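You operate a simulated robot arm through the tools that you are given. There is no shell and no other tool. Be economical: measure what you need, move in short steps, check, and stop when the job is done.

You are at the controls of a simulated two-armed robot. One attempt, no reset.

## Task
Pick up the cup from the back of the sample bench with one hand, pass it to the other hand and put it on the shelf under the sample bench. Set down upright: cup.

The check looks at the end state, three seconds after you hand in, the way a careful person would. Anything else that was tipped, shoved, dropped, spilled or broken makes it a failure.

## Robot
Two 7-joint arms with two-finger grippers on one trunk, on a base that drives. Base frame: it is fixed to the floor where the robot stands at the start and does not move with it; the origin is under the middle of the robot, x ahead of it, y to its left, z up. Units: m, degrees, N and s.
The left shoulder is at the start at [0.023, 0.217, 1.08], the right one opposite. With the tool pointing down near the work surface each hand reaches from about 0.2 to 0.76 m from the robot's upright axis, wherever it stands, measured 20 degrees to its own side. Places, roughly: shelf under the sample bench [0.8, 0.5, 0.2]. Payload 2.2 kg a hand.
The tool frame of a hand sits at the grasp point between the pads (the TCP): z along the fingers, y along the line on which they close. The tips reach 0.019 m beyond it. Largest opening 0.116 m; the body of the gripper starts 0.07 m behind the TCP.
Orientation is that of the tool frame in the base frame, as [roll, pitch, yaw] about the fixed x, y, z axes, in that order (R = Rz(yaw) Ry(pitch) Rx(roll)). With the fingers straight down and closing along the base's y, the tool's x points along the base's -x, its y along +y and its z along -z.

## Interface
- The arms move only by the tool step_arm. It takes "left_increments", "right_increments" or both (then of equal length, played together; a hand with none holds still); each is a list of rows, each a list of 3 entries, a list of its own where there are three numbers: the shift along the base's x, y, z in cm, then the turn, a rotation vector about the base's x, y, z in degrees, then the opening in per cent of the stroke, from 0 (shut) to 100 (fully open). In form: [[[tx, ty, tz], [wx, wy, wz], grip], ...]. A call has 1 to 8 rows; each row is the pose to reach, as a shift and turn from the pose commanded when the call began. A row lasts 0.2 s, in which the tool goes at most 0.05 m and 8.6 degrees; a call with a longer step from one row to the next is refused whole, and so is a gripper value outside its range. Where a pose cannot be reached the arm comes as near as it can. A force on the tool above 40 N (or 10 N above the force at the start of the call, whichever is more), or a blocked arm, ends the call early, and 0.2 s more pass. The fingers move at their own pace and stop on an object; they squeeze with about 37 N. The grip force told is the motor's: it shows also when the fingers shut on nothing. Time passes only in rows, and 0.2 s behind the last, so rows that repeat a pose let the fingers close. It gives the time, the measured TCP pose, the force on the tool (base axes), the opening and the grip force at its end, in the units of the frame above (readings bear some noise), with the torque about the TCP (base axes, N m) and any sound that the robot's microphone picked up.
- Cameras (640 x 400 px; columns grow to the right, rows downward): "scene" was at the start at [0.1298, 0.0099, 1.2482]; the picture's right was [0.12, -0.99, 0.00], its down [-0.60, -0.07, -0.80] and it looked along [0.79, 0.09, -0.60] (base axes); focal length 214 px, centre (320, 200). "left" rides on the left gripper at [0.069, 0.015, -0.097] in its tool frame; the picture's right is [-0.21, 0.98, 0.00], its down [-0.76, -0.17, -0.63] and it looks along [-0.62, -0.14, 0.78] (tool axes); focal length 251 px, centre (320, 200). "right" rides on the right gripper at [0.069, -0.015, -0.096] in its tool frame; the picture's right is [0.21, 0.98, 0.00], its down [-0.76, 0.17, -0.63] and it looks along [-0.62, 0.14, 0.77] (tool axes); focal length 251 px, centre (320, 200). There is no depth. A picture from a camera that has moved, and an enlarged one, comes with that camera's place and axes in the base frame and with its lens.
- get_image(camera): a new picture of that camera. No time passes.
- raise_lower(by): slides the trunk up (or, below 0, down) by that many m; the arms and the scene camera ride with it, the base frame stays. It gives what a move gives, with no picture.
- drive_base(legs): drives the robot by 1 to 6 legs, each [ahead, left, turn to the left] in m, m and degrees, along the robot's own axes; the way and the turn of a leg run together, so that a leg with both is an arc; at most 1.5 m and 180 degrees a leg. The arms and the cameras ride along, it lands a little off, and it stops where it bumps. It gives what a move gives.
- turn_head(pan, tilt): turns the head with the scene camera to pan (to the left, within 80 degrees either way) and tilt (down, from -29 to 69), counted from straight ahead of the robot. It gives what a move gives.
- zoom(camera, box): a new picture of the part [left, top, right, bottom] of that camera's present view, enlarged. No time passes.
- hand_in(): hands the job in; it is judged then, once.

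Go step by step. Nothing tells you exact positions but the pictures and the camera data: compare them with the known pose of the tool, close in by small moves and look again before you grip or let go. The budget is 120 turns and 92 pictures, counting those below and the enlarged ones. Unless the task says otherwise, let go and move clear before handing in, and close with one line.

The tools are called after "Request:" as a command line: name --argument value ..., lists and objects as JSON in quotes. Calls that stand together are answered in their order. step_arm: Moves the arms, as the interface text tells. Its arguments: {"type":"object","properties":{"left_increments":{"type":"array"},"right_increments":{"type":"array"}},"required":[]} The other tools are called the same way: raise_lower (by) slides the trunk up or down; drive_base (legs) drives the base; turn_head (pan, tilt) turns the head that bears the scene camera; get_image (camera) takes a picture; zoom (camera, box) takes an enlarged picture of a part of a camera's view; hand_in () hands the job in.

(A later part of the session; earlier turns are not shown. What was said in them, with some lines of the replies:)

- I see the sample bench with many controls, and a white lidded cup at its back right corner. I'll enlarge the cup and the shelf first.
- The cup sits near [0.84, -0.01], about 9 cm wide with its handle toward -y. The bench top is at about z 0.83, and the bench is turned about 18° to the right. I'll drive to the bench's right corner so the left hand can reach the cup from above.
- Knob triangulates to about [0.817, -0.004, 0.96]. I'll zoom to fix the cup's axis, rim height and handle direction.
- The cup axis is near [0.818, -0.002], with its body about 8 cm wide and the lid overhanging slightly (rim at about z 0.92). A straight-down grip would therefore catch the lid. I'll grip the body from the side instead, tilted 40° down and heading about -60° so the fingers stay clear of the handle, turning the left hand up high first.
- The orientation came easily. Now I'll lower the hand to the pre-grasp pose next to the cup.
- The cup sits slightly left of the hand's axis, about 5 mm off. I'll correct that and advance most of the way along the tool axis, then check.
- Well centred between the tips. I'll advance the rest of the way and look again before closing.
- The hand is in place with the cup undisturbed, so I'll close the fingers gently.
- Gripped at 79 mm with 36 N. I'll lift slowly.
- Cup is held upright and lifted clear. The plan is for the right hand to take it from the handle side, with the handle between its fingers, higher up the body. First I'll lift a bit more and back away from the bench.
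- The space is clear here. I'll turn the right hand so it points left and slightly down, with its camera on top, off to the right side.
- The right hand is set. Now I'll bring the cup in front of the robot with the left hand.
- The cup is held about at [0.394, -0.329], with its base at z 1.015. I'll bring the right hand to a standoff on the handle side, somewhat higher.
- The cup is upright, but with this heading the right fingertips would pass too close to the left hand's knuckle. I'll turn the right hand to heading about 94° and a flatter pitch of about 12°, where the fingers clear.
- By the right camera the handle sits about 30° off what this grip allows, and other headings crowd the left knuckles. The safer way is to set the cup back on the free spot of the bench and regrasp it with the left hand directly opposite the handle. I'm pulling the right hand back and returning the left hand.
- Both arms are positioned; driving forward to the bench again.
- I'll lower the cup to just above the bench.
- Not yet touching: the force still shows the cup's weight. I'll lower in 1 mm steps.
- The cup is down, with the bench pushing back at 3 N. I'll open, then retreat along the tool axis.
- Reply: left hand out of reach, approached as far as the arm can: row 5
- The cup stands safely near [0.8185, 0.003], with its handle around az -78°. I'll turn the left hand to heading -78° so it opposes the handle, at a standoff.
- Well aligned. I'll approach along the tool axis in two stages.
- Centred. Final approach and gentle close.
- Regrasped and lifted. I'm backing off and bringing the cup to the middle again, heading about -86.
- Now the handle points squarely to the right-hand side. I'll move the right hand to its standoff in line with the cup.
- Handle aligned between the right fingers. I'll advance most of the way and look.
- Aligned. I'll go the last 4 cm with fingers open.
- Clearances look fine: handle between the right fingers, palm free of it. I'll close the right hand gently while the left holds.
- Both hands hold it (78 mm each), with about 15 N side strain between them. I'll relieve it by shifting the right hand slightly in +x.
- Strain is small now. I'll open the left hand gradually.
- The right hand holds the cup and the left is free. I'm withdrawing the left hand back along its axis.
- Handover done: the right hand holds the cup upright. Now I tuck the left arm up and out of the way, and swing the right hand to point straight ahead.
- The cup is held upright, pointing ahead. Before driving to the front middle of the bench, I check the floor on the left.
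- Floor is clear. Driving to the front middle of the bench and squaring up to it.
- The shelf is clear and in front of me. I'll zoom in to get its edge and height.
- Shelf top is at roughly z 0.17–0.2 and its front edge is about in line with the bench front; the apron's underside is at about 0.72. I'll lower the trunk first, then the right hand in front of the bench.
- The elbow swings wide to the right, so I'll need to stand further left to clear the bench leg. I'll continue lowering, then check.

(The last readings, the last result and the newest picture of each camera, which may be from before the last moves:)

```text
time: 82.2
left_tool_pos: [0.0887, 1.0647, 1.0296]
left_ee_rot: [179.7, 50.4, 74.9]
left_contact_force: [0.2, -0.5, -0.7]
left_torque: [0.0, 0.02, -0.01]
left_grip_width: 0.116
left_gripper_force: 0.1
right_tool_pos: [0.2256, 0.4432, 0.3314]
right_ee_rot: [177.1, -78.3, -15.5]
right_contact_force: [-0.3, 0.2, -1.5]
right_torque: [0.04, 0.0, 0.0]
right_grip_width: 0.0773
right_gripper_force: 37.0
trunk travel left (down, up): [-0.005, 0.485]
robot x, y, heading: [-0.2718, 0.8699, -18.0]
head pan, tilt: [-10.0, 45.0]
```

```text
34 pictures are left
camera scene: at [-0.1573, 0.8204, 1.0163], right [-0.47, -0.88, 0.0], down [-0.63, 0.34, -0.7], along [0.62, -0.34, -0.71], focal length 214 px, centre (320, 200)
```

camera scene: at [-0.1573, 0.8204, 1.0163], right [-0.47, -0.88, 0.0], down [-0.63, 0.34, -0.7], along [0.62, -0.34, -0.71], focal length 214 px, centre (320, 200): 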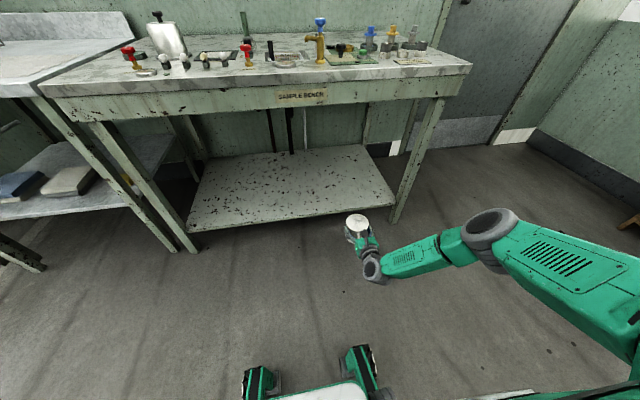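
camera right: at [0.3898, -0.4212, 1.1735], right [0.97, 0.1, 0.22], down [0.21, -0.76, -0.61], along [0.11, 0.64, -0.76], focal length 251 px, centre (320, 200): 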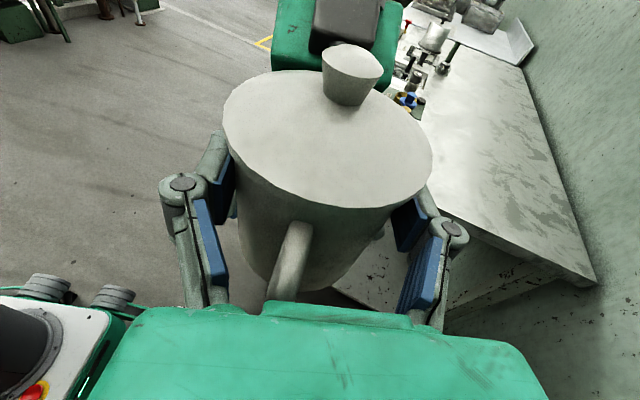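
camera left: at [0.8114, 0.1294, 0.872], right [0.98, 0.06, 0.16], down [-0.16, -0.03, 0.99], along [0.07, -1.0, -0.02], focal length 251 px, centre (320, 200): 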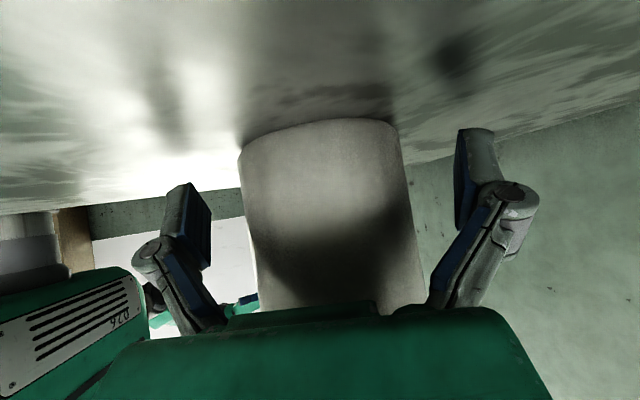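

The elbow would end near the right leg, so I shift 0.2 m left, then advance partway toward the shelf.

Request:
drive_base --legs '[[0, 0.2, 0], [0.15, 0, 0]]'

Request:
get_image --camera "scene"

Request:
get_image --camera "right"

```text
time: 84.8
left_tool_pos: [0.2966, 1.2082, 1.0291]
left_ee_rot: [179.7, 50.5, 75.0]
left_contact_force: [1.0, 0.5, -0.1]
left_torque: [-0.03, 0.01, 0.0]
left_grip_width: 0.1159
left_gripper_force: 0.1
right_tool_pos: [0.4337, 0.5893, 0.332]
right_ee_rot: [177.1, -78.1, -15.4]
right_contact_force: [-0.4, 0.5, -2.5]
right_torque: [0.01, 0.01, -0.01]
right_grip_width: 0.0776
right_gripper_force: 37.0
trunk travel left (down, up): [-0.005, 0.485]
robot x, y, heading: [-0.063, 1.014, -18.5]
head pan, tilt: [-10.0, 45.0]
```

```text
33 pictures are left
camera scene: at [0.0507, 0.9637, 1.0162], right [-0.47, -0.88, 0.0], down [-0.63, 0.33, -0.7], along [0.62, -0.33, -0.71], focal length 214 px, centre (320, 200)
```

scene: 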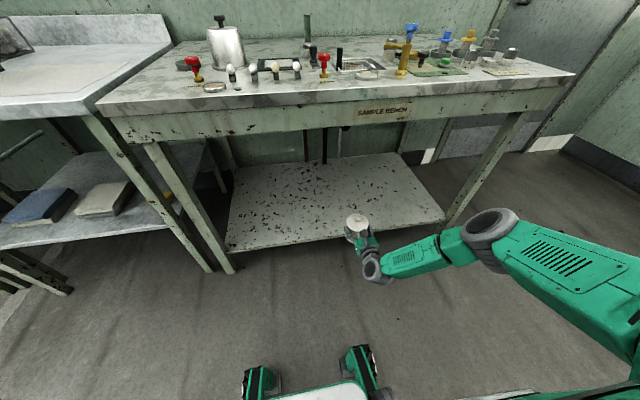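

```text
32 pictures are left
camera right: at [0.3634, 0.6288, 0.4188], right [-0.26, -0.94, 0.22], down [-0.79, 0.08, -0.61], along [0.55, -0.33, -0.76], focal length 251 px, centre (320, 200)
```

right: 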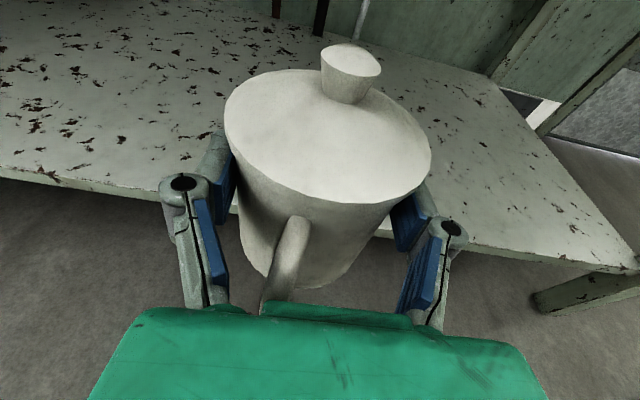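

The shelf edge is about 8 cm ahead of the tool, and the cup bottom clears the shelf. I'll drive ahead 0.22 m to bring it over the shelf.

Request:
drive_base --legs '[[0.12, 0, 0], [0.1, 0, 0]]'

Request:
get_image --camera "scene"

Request:
get_image --camera "right"

```text
time: 86.7
left_tool_pos: [0.5026, 1.1386, 1.0312]
left_ee_rot: [179.4, 50.2, 74.8]
left_contact_force: [0.2, -0.7, -0.4]
left_torque: [-0.04, 0.02, -0.02]
left_grip_width: 0.1161
left_gripper_force: 0.1
right_tool_pos: [0.6395, 0.5182, 0.3334]
right_ee_rot: [177.6, -78.2, -15.9]
right_contact_force: [-0.4, -0.3, -1.0]
right_torque: [-0.04, 0.04, 0.01]
right_grip_width: 0.0773
right_gripper_force: 37.2
trunk travel left (down, up): [-0.005, 0.485]
robot x, y, heading: [0.143, 0.9468, -18.4]
head pan, tilt: [-10.0, 45.0]
```

```text
31 pictures are left
camera scene: at [0.2581, 0.8937, 1.0162], right [-0.47, -0.88, 0.0], down [-0.63, 0.34, -0.7], along [0.62, -0.33, -0.71], focal length 214 px, centre (320, 200)
```

scene: 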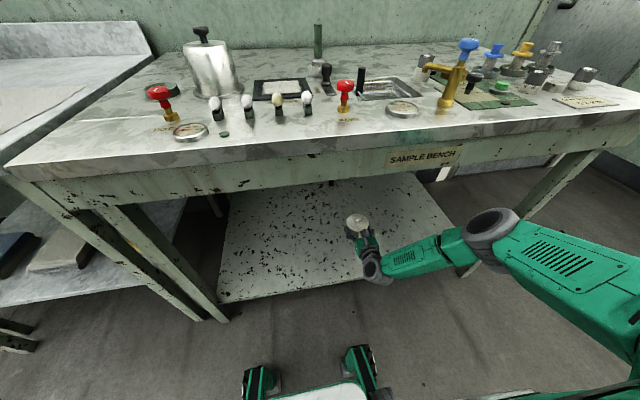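

```text
30 pictures are left
camera right: at [0.5691, 0.5583, 0.4192], right [-0.27, -0.94, 0.22], down [-0.79, 0.08, -0.61], along [0.55, -0.33, -0.76], focal length 251 px, centre (320, 200)
```

right: 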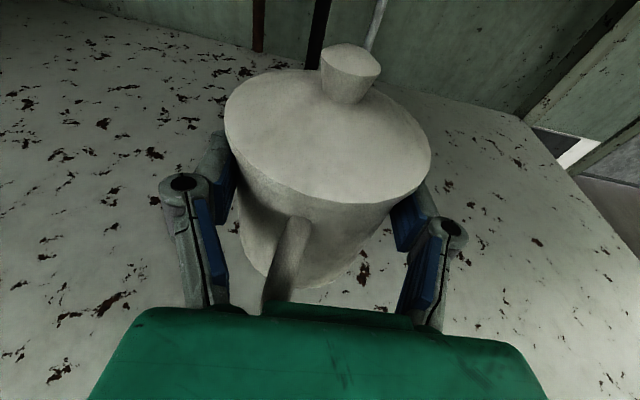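

The cup is over the shelf, about 14 cm behind its front edge. I'll lower to near contact and then in small steps, watching force.

Request:
step_arm --right_increments '[[[0, 0, -1.5], [0, 0, 0], 0], [[0, 0, -3], [0, 0, 0], 0], [[0, 0, -4.2], [0, 0, 0], 0], [[0, 0, -5], [0, 0, 0], 0]]'

Request:
step_arm --right_increments '[[[0, 0, -0.3], [0, 0, 0], 0], [[0, 0, -0.6], [0, 0, 0], 0], [[0, 0, -0.8], [0, 0, 0], 0]]'

Request:
get_image --camera "right"

Request:
zoom --camera "scene" --box '[300, 190, 428, 270]'

```text
time: 87.7
left_tool_pos: [0.5003, 1.1398, 1.0311]
left_ee_rot: [179.3, 50.3, 74.7]
left_contact_force: [1.0, 0.0, -0.3]
left_torque: [-0.01, 0.02, 0.01]
left_grip_width: 0.1159
left_gripper_force: 0.0
right_tool_pos: [0.6381, 0.5179, 0.2839]
right_ee_rot: [177.2, -78.4, -15.7]
right_contact_force: [-0.5, 0.2, -1.7]
right_torque: [0.02, 0.04, 0.01]
right_grip_width: 0.0772
right_gripper_force: 36.7
trunk travel left (down, up): [-0.005, 0.485]
robot x, y, heading: [0.1438, 0.9488, -18.3]
head pan, tilt: [-10.0, 45.0]
```

```text
time: 88.5
left_tool_pos: [0.5002, 1.1394, 1.0312]
left_ee_rot: [179.2, 50.3, 74.6]
left_contact_force: [-0.1, 0.1, 0.4]
left_torque: [0.0, -0.04, 0.03]
left_grip_width: 0.1161
left_gripper_force: 0.0
right_tool_pos: [0.6387, 0.5178, 0.2761]
right_ee_rot: [177.3, -78.4, -15.6]
right_contact_force: [0.1, 0.5, -2.4]
right_torque: [0.02, 0.02, 0.01]
right_grip_width: 0.0772
right_gripper_force: 37.1
trunk travel left (down, up): [-0.005, 0.485]
robot x, y, heading: [0.1434, 0.947, -18.5]
head pan, tilt: [-10.0, 45.0]
```

```text
29 pictures are left
camera right: at [0.568, 0.5587, 0.3628], right [-0.27, -0.94, 0.22], down [-0.79, 0.08, -0.61], along [0.56, -0.34, -0.76], focal length 251 px, centre (320, 200)
```

right: 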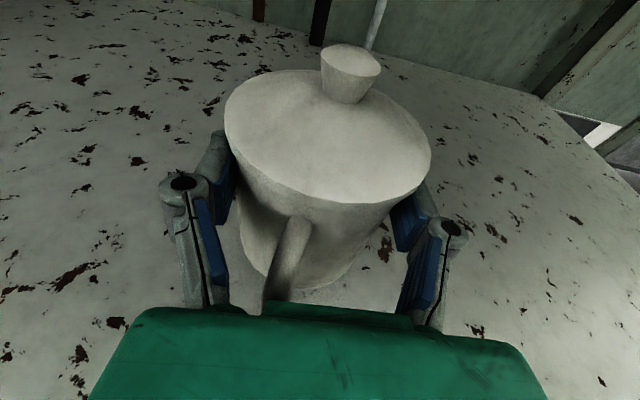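

```text
5.00 times, centred on (364, 230) of scene
camera zoom: at [0.2577, 0.8951, 1.0163], right [-0.47, -0.88, 0.0], down [-0.63, 0.33, -0.71], along [0.62, -0.34, -0.71], focal length 1072 px, centre (100, 50)
```

zoom: 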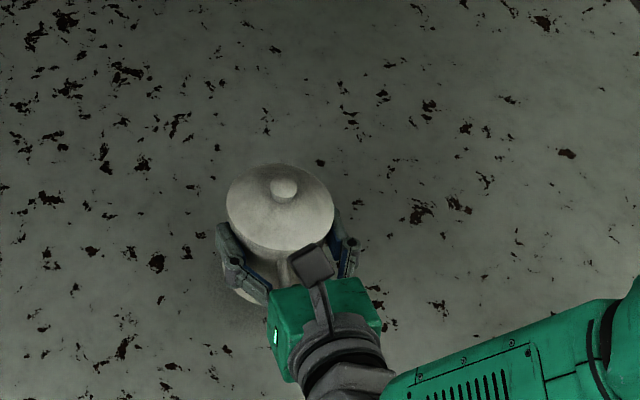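

Request:
step_arm --right_increments '[[[0, 0, -0.2], [0, 0, 0], 0], [[0, 0, -0.4], [0, 0, 0], 0], [[0, 0, -0.4], [0, 0, 0], 0]]'

```text
time: 89.3
left_tool_pos: [0.5002, 1.1392, 1.0313]
left_ee_rot: [179.3, 50.2, 74.5]
left_contact_force: [0.1, 0.5, 1.4]
left_torque: [-0.02, 0.03, 0.01]
left_grip_width: 0.1159
left_gripper_force: 0.0
right_tool_pos: [0.6391, 0.5178, 0.2716]
right_ee_rot: [177.3, -78.3, -15.7]
right_contact_force: [-0.9, -0.6, -0.9]
right_torque: [0.04, 0.02, -0.02]
right_grip_width: 0.0773
right_gripper_force: 37.4
trunk travel left (down, up): [-0.005, 0.485]
robot x, y, heading: [0.144, 0.9446, -18.3]
head pan, tilt: [-10.0, 45.0]
```

Request:
step_arm --right_increments '[[[0, 0, -0.2], [0, 0, 0], 0], [[0, 0, -0.4], [0, 0, 0], 0], [[0, 0, -0.4], [0, 0, 0], 0]]'

```text
time: 90.1
left_tool_pos: [0.5012, 1.1387, 1.0312]
left_ee_rot: [179.3, 50.3, 74.5]
left_contact_force: [0.4, -0.2, 1.1]
left_torque: [-0.02, 0.0, -0.01]
left_grip_width: 0.1161
left_gripper_force: 0.1
right_tool_pos: [0.6394, 0.5182, 0.2679]
right_ee_rot: [177.3, -78.3, -15.7]
right_contact_force: [-0.1, 0.0, -1.9]
right_torque: [0.01, 0.04, 0.01]
right_grip_width: 0.0773
right_gripper_force: 36.9
trunk travel left (down, up): [-0.005, 0.485]
robot x, y, heading: [0.1455, 0.9457, -18.5]
head pan, tilt: [-10.0, 45.0]
```

Still hanging free (base about z 0.196). Continuing down.

Request:
step_arm --right_increments '[[[0, 0, -0.2], [0, 0, 0], 0], [[0, 0, -0.4], [0, 0, 0], 0], [[0, 0, -0.4], [0, 0, 0], 0]]'

```text
time: 90.9
left_tool_pos: [0.5009, 1.1394, 1.0303]
left_ee_rot: [179.3, 50.3, 74.6]
left_contact_force: [-0.3, -0.2, -0.2]
left_torque: [-0.02, 0.02, 0.04]
left_grip_width: 0.116
left_gripper_force: 0.0
right_tool_pos: [0.639, 0.518, 0.2635]
right_ee_rot: [177.2, -78.4, -15.5]
right_contact_force: [0.2, 0.2, -2.0]
right_torque: [0.01, 0.01, 0.01]
right_grip_width: 0.0773
right_gripper_force: 36.7
trunk travel left (down, up): [-0.005, 0.485]
robot x, y, heading: [0.1428, 0.9486, -18.1]
head pan, tilt: [-10.0, 45.0]
```

Request:
step_arm --right_increments '[[[0, 0, -0.2], [0, 0, 0], 0], [[0, 0, -0.4], [0, 0, 0], 0], [[0, 0, -0.4], [0, 0, 0], 0]]'

Request:
get_image --camera "right"

```text
time: 91.7
left_tool_pos: [0.4999, 1.1387, 1.0302]
left_ee_rot: [179.4, 50.4, 74.7]
left_contact_force: [0.2, 0.7, 0.5]
left_torque: [-0.01, -0.01, 0.02]
left_grip_width: 0.1161
left_gripper_force: 0.1
right_tool_pos: [0.6398, 0.5183, 0.2586]
right_ee_rot: [177.5, -78.5, -15.8]
right_contact_force: [-0.9, 1.4, -1.2]
right_torque: [0.04, 0.05, 0.0]
right_grip_width: 0.0773
right_gripper_force: 37.2
trunk travel left (down, up): [-0.005, 0.485]
robot x, y, heading: [0.1418, 0.9484, -18.3]
head pan, tilt: [-10.0, 45.0]
```

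```text
27 pictures are left
camera right: at [0.5681, 0.5587, 0.347], right [-0.27, -0.94, 0.22], down [-0.79, 0.08, -0.61], along [0.56, -0.34, -0.76], focal length 251 px, centre (320, 200)
```

right: 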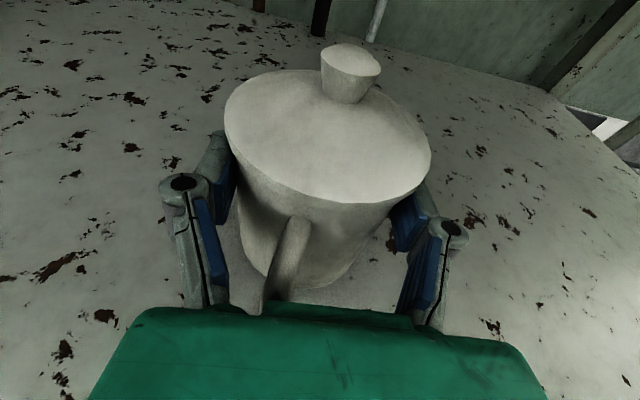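

Request:
step_arm --right_increments '[[[0, 0, -0.2], [0, 0, 0], 0], [[0, 0, -0.4], [0, 0, 0], 0], [[0, 0, -0.4], [0, 0, 0], 0]]'

```text
time: 92.5
left_tool_pos: [0.5001, 1.1391, 1.031]
left_ee_rot: [179.3, 50.3, 74.6]
left_contact_force: [0.1, -0.5, 0.3]
left_torque: [0.0, 0.01, 0.05]
left_grip_width: 0.1161
left_gripper_force: 0.0
right_tool_pos: [0.6396, 0.518, 0.2557]
right_ee_rot: [177.2, -78.3, -15.6]
right_contact_force: [0.2, -0.3, -2.4]
right_torque: [0.01, 0.01, 0.01]
right_grip_width: 0.0773
right_gripper_force: 37.6
trunk travel left (down, up): [-0.005, 0.485]
robot x, y, heading: [0.1473, 0.9482, -18.3]
head pan, tilt: [-10.0, 45.0]
```

Request:
step_arm --right_increments '[[[0, 0, -0.2], [0, 0, 0], 0], [[0, 0, -0.4], [0, 0, 0], 0], [[0, 0, -0.4], [0, 0, 0], 0]]'

```text
time: 93.3
left_tool_pos: [0.4998, 1.1392, 1.0312]
left_ee_rot: [179.3, 50.2, 74.6]
left_contact_force: [-0.1, -0.1, 0.4]
left_torque: [-0.02, 0.03, 0.01]
left_grip_width: 0.116
left_gripper_force: 0.0
right_tool_pos: [0.6394, 0.5184, 0.2522]
right_ee_rot: [177.2, -78.4, -15.7]
right_contact_force: [0.9, -0.2, -1.3]
right_torque: [-0.02, 0.03, -0.01]
right_grip_width: 0.0776
right_gripper_force: 37.3
trunk travel left (down, up): [-0.005, 0.485]
robot x, y, heading: [0.1476, 0.9479, -18.3]
head pan, tilt: [-10.0, 45.0]
```

Request:
step_arm --right_increments '[[[0, 0, -0.2], [0, 0, 0], 0], [[0, 0, -0.4], [0, 0, 0], 0], [[0, 0, -0.4], [0, 0, 0], 0]]'

```text
time: 94.1
left_tool_pos: [0.4999, 1.1387, 1.0314]
left_ee_rot: [179.3, 50.3, 74.7]
left_contact_force: [0.0, 0.0, -0.7]
left_torque: [-0.02, 0.0, -0.03]
left_grip_width: 0.1159
left_gripper_force: 0.1
right_tool_pos: [0.6388, 0.5182, 0.2481]
right_ee_rot: [177.4, -78.3, -15.8]
right_contact_force: [0.3, 0.0, -2.0]
right_torque: [-0.04, 0.0, -0.02]
right_grip_width: 0.0773
right_gripper_force: 36.8
trunk travel left (down, up): [-0.005, 0.485]
robot x, y, heading: [0.1445, 0.9433, -18.2]
head pan, tilt: [-10.0, 45.0]
```

Request:
step_arm --right_increments '[[[0, 0, -0.2], [0, 0, 0], 0], [[0, 0, -0.4], [0, 0, 0], 0], [[0, 0, -0.4], [0, 0, 0], 0]]'

Request:
zoom --camera "scene" --box '[300, 190, 428, 270]'

```text
time: 94.9
left_tool_pos: [0.4996, 1.1408, 1.0312]
left_ee_rot: [179.2, 50.3, 74.5]
left_contact_force: [-0.5, 0.0, -0.1]
left_torque: [-0.01, -0.01, 0.0]
left_grip_width: 0.116
left_gripper_force: 0.0
right_tool_pos: [0.6401, 0.5171, 0.246]
right_ee_rot: [177.1, -78.6, -15.6]
right_contact_force: [0.7, 1.4, 10.3]
right_torque: [0.49, -0.06, -0.02]
right_grip_width: 0.0772
right_gripper_force: 37.3
trunk travel left (down, up): [-0.005, 0.485]
robot x, y, heading: [0.1435, 0.9449, -18.1]
head pan, tilt: [-10.0, 45.0]
```

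```text
5.00 times, centred on (364, 230) of scene
camera zoom: at [0.2566, 0.8965, 1.0167], right [-0.47, -0.88, 0.0], down [-0.62, 0.33, -0.71], along [0.62, -0.34, -0.71], focal length 1072 px, centre (100, 50)
```

zoom: 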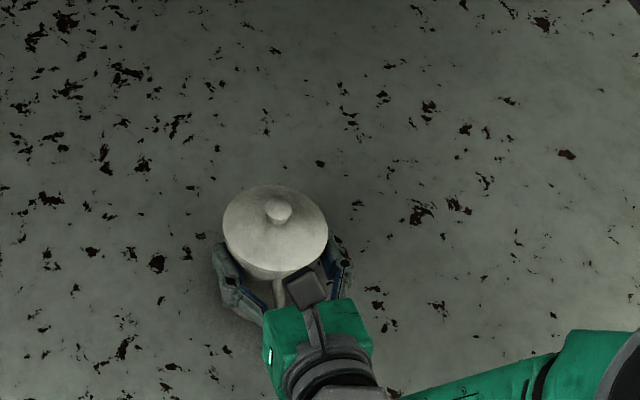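

Touchdown: the shelf pushes back at 10 N, slightly on one edge. I'll ease up 1 mm and open gently.

Request:
step_arm --right_increments '[[[0, 0, 0.1], [0, 0, 0], 0], [[0, 0, 0.12], [0, 0, 0], 0], [[0, 0, 0.12], [0, 0, 0], 0]]'

```text
time: 95.7
left_tool_pos: [0.4994, 1.1397, 1.0308]
left_ee_rot: [179.2, 50.3, 74.6]
left_contact_force: [-0.3, 0.5, -0.2]
left_torque: [0.0, 0.0, 0.03]
left_grip_width: 0.1161
left_gripper_force: 0.0
right_tool_pos: [0.6383, 0.5178, 0.2465]
right_ee_rot: [177.3, -78.3, -15.6]
right_contact_force: [2.5, -1.5, 8.9]
right_torque: [0.31, -0.28, -0.07]
right_grip_width: 0.0774
right_gripper_force: 36.8
trunk travel left (down, up): [-0.005, 0.485]
robot x, y, heading: [0.1478, 0.9481, -18.4]
head pan, tilt: [-10.0, 45.0]
```

Request:
step_arm --right_increments '[[[0, 0, 0.05], [0, 0, 0], 0], [[0, 0, 0.1], [0, 0, 0], 66], [[0, 0, 0.1], [0, 0, 0], 70], [[0, 0, 0.1], [0, 0, 0], 76], [[0, 0, 0.1], [0, 0, 0], 88], [[0, 0, 0.1], [0, 0, 0], 100], [[0, 0, 0.1], [0, 0, 0], 100]]'

Request:
get_image --camera "right"

Request:
zoom --camera "scene" --box '[300, 190, 428, 270]'

```text
time: 97.3
left_tool_pos: [0.5016, 1.1393, 1.0306]
left_ee_rot: [179.3, 50.3, 74.4]
left_contact_force: [0.0, 0.5, -0.2]
left_torque: [-0.01, 0.03, 0.0]
left_grip_width: 0.1158
left_gripper_force: 0.0
right_tool_pos: [0.6393, 0.5185, 0.2465]
right_ee_rot: [177.1, -78.5, -15.6]
right_contact_force: [0.0, 0.8, -0.3]
right_torque: [0.0, 0.01, -0.01]
right_grip_width: 0.1159
right_gripper_force: 0.1
trunk travel left (down, up): [-0.005, 0.485]
robot x, y, heading: [0.1477, 0.951, -18.3]
head pan, tilt: [-10.0, 45.0]
```

```text
25 pictures are left
camera right: at [0.5682, 0.5589, 0.3331], right [-0.27, -0.94, 0.22], down [-0.79, 0.08, -0.61], along [0.56, -0.34, -0.76], focal length 251 px, centre (320, 200)
```

right: 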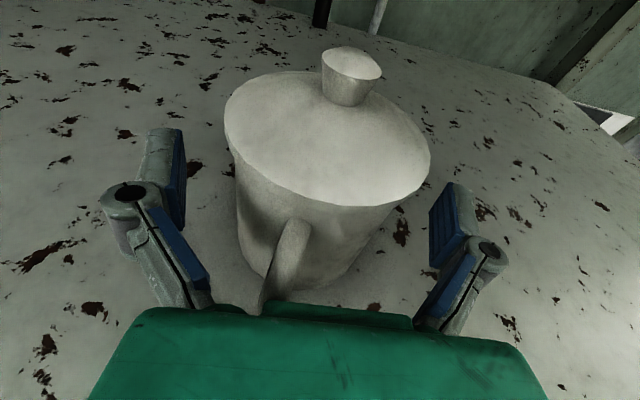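

```text
5.00 times, centred on (364, 230) of scene
camera zoom: at [0.2576, 0.8955, 1.0164], right [-0.47, -0.88, 0.0], down [-0.62, 0.33, -0.71], along [0.62, -0.34, -0.71], focal length 1072 px, centre (100, 50)
```

zoom: 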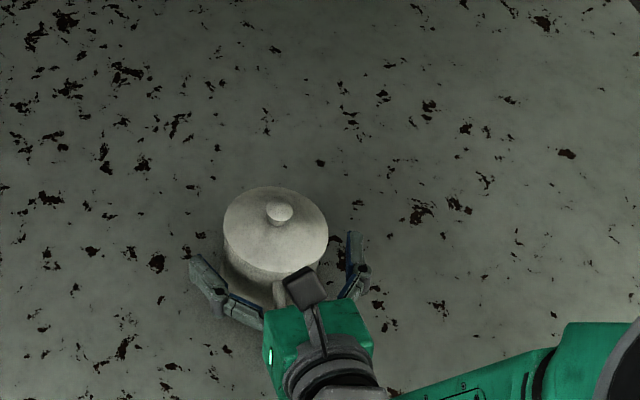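

The cup stands on its own, with the fingers clear on both sides. I'll back the hand straight out.

Request:
step_arm --right_increments '[[[-0.9, 0.3, 0.2], [0, 0, 0], 100], [[-2.3, 0.75, 0.5], [0, 0, 0], 100], [[-4.6, 1.5, 1.0], [0, 0, 0], 100], [[-7, 2.3, 1.5], [0, 0, 0], 100], [[-9.3, 3.05, 2.0], [0, 0, 0], 100], [[-11.6, 3.8, 2.5], [0, 0, 0], 100]]'

Request:
get_image --camera "right"

```text
time: 98.7
left_tool_pos: [0.5001, 1.1387, 1.0307]
left_ee_rot: [179.3, 50.3, 74.6]
left_contact_force: [0.7, -0.2, -0.8]
left_torque: [-0.04, -0.01, 0.01]
left_grip_width: 0.1159
left_gripper_force: 0.1
right_tool_pos: [0.5222, 0.5562, 0.272]
right_ee_rot: [177.3, -78.3, -15.7]
right_contact_force: [-1.0, -0.2, -0.6]
right_torque: [0.02, -0.02, 0.0]
right_grip_width: 0.1158
right_gripper_force: 0.0
trunk travel left (down, up): [-0.005, 0.485]
robot x, y, heading: [0.1465, 0.9459, -18.4]
head pan, tilt: [-10.0, 45.0]
```

```text
23 pictures are left
camera right: at [0.4514, 0.5969, 0.3588], right [-0.27, -0.94, 0.22], down [-0.79, 0.08, -0.61], along [0.56, -0.34, -0.76], focal length 251 px, centre (320, 200)
```

right: 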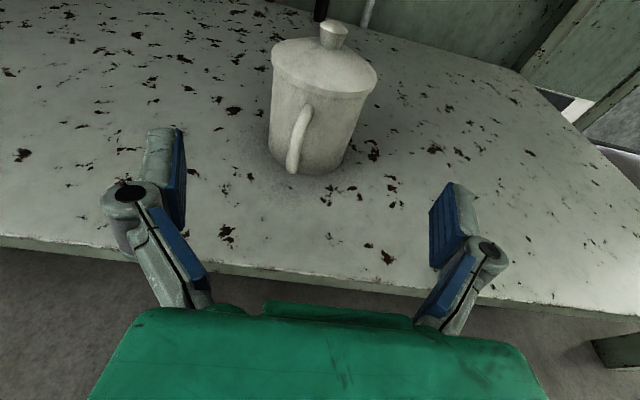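

The cup stands upright with its lid on, well inside the shelf. I'll back the robot away and take a last look.

Request:
drive_base --legs '[[-0.35, 0, 0]]'

Request:
get_image --camera "scene"

Request:
zoom --camera "right" --box '[240, 0, 400, 100]'

```text
time: 101.0
left_tool_pos: [0.1671, 1.2495, 1.0318]
left_ee_rot: [179.3, 50.4, 74.5]
left_contact_force: [0.6, 0.2, 0.5]
left_torque: [0.02, -0.02, 0.0]
left_grip_width: 0.116
left_gripper_force: 0.0
right_tool_pos: [0.1907, 0.6667, 0.2712]
right_ee_rot: [177.3, -78.3, -15.6]
right_contact_force: [0.3, -0.1, 0.2]
right_torque: [-0.03, -0.01, 0.01]
right_grip_width: 0.1158
right_gripper_force: 0.0
trunk travel left (down, up): [-0.005, 0.485]
robot x, y, heading: [-0.1886, 1.0593, -18.3]
head pan, tilt: [-10.0, 45.0]
```

```text
22 pictures are left
camera scene: at [-0.076, 1.0055, 1.0164], right [-0.47, -0.88, 0.0], down [-0.62, 0.33, -0.71], along [0.62, -0.34, -0.71], focal length 214 px, centre (320, 200)
```

scene: 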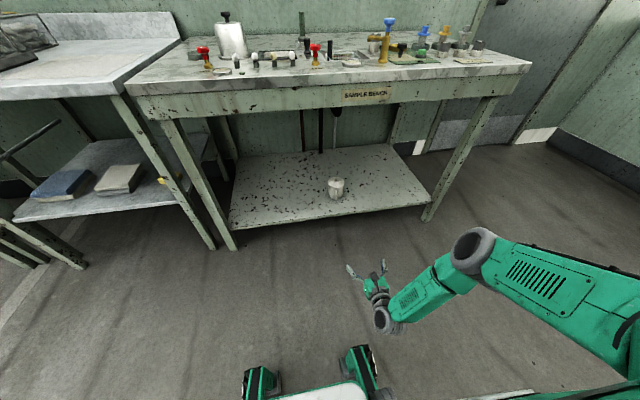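

```text
4.00 times, centred on (320, 50) of right
camera zoom: at [0.1187, 0.7068, 0.3588], right [-0.27, -0.94, 0.22], down [-0.79, 0.08, -0.61], along [0.56, -0.34, -0.76], focal length 1006 px, centre (320, 800)
```

zoom: 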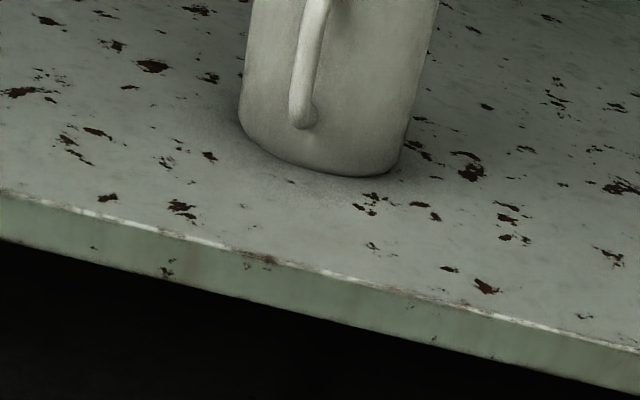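

The cup stands flat and upright on the shelf, everything on the bench looks undisturbed, and both hands are clear. Handing in.

Request:
hand_in

```text
The job is handed in.
```

The cup was picked up with the left hand, passed to the right hand, and set upright with its lid on the shelf under the sample bench. On the way I set it back on the bench once to get a better left-hand grip before the handover.
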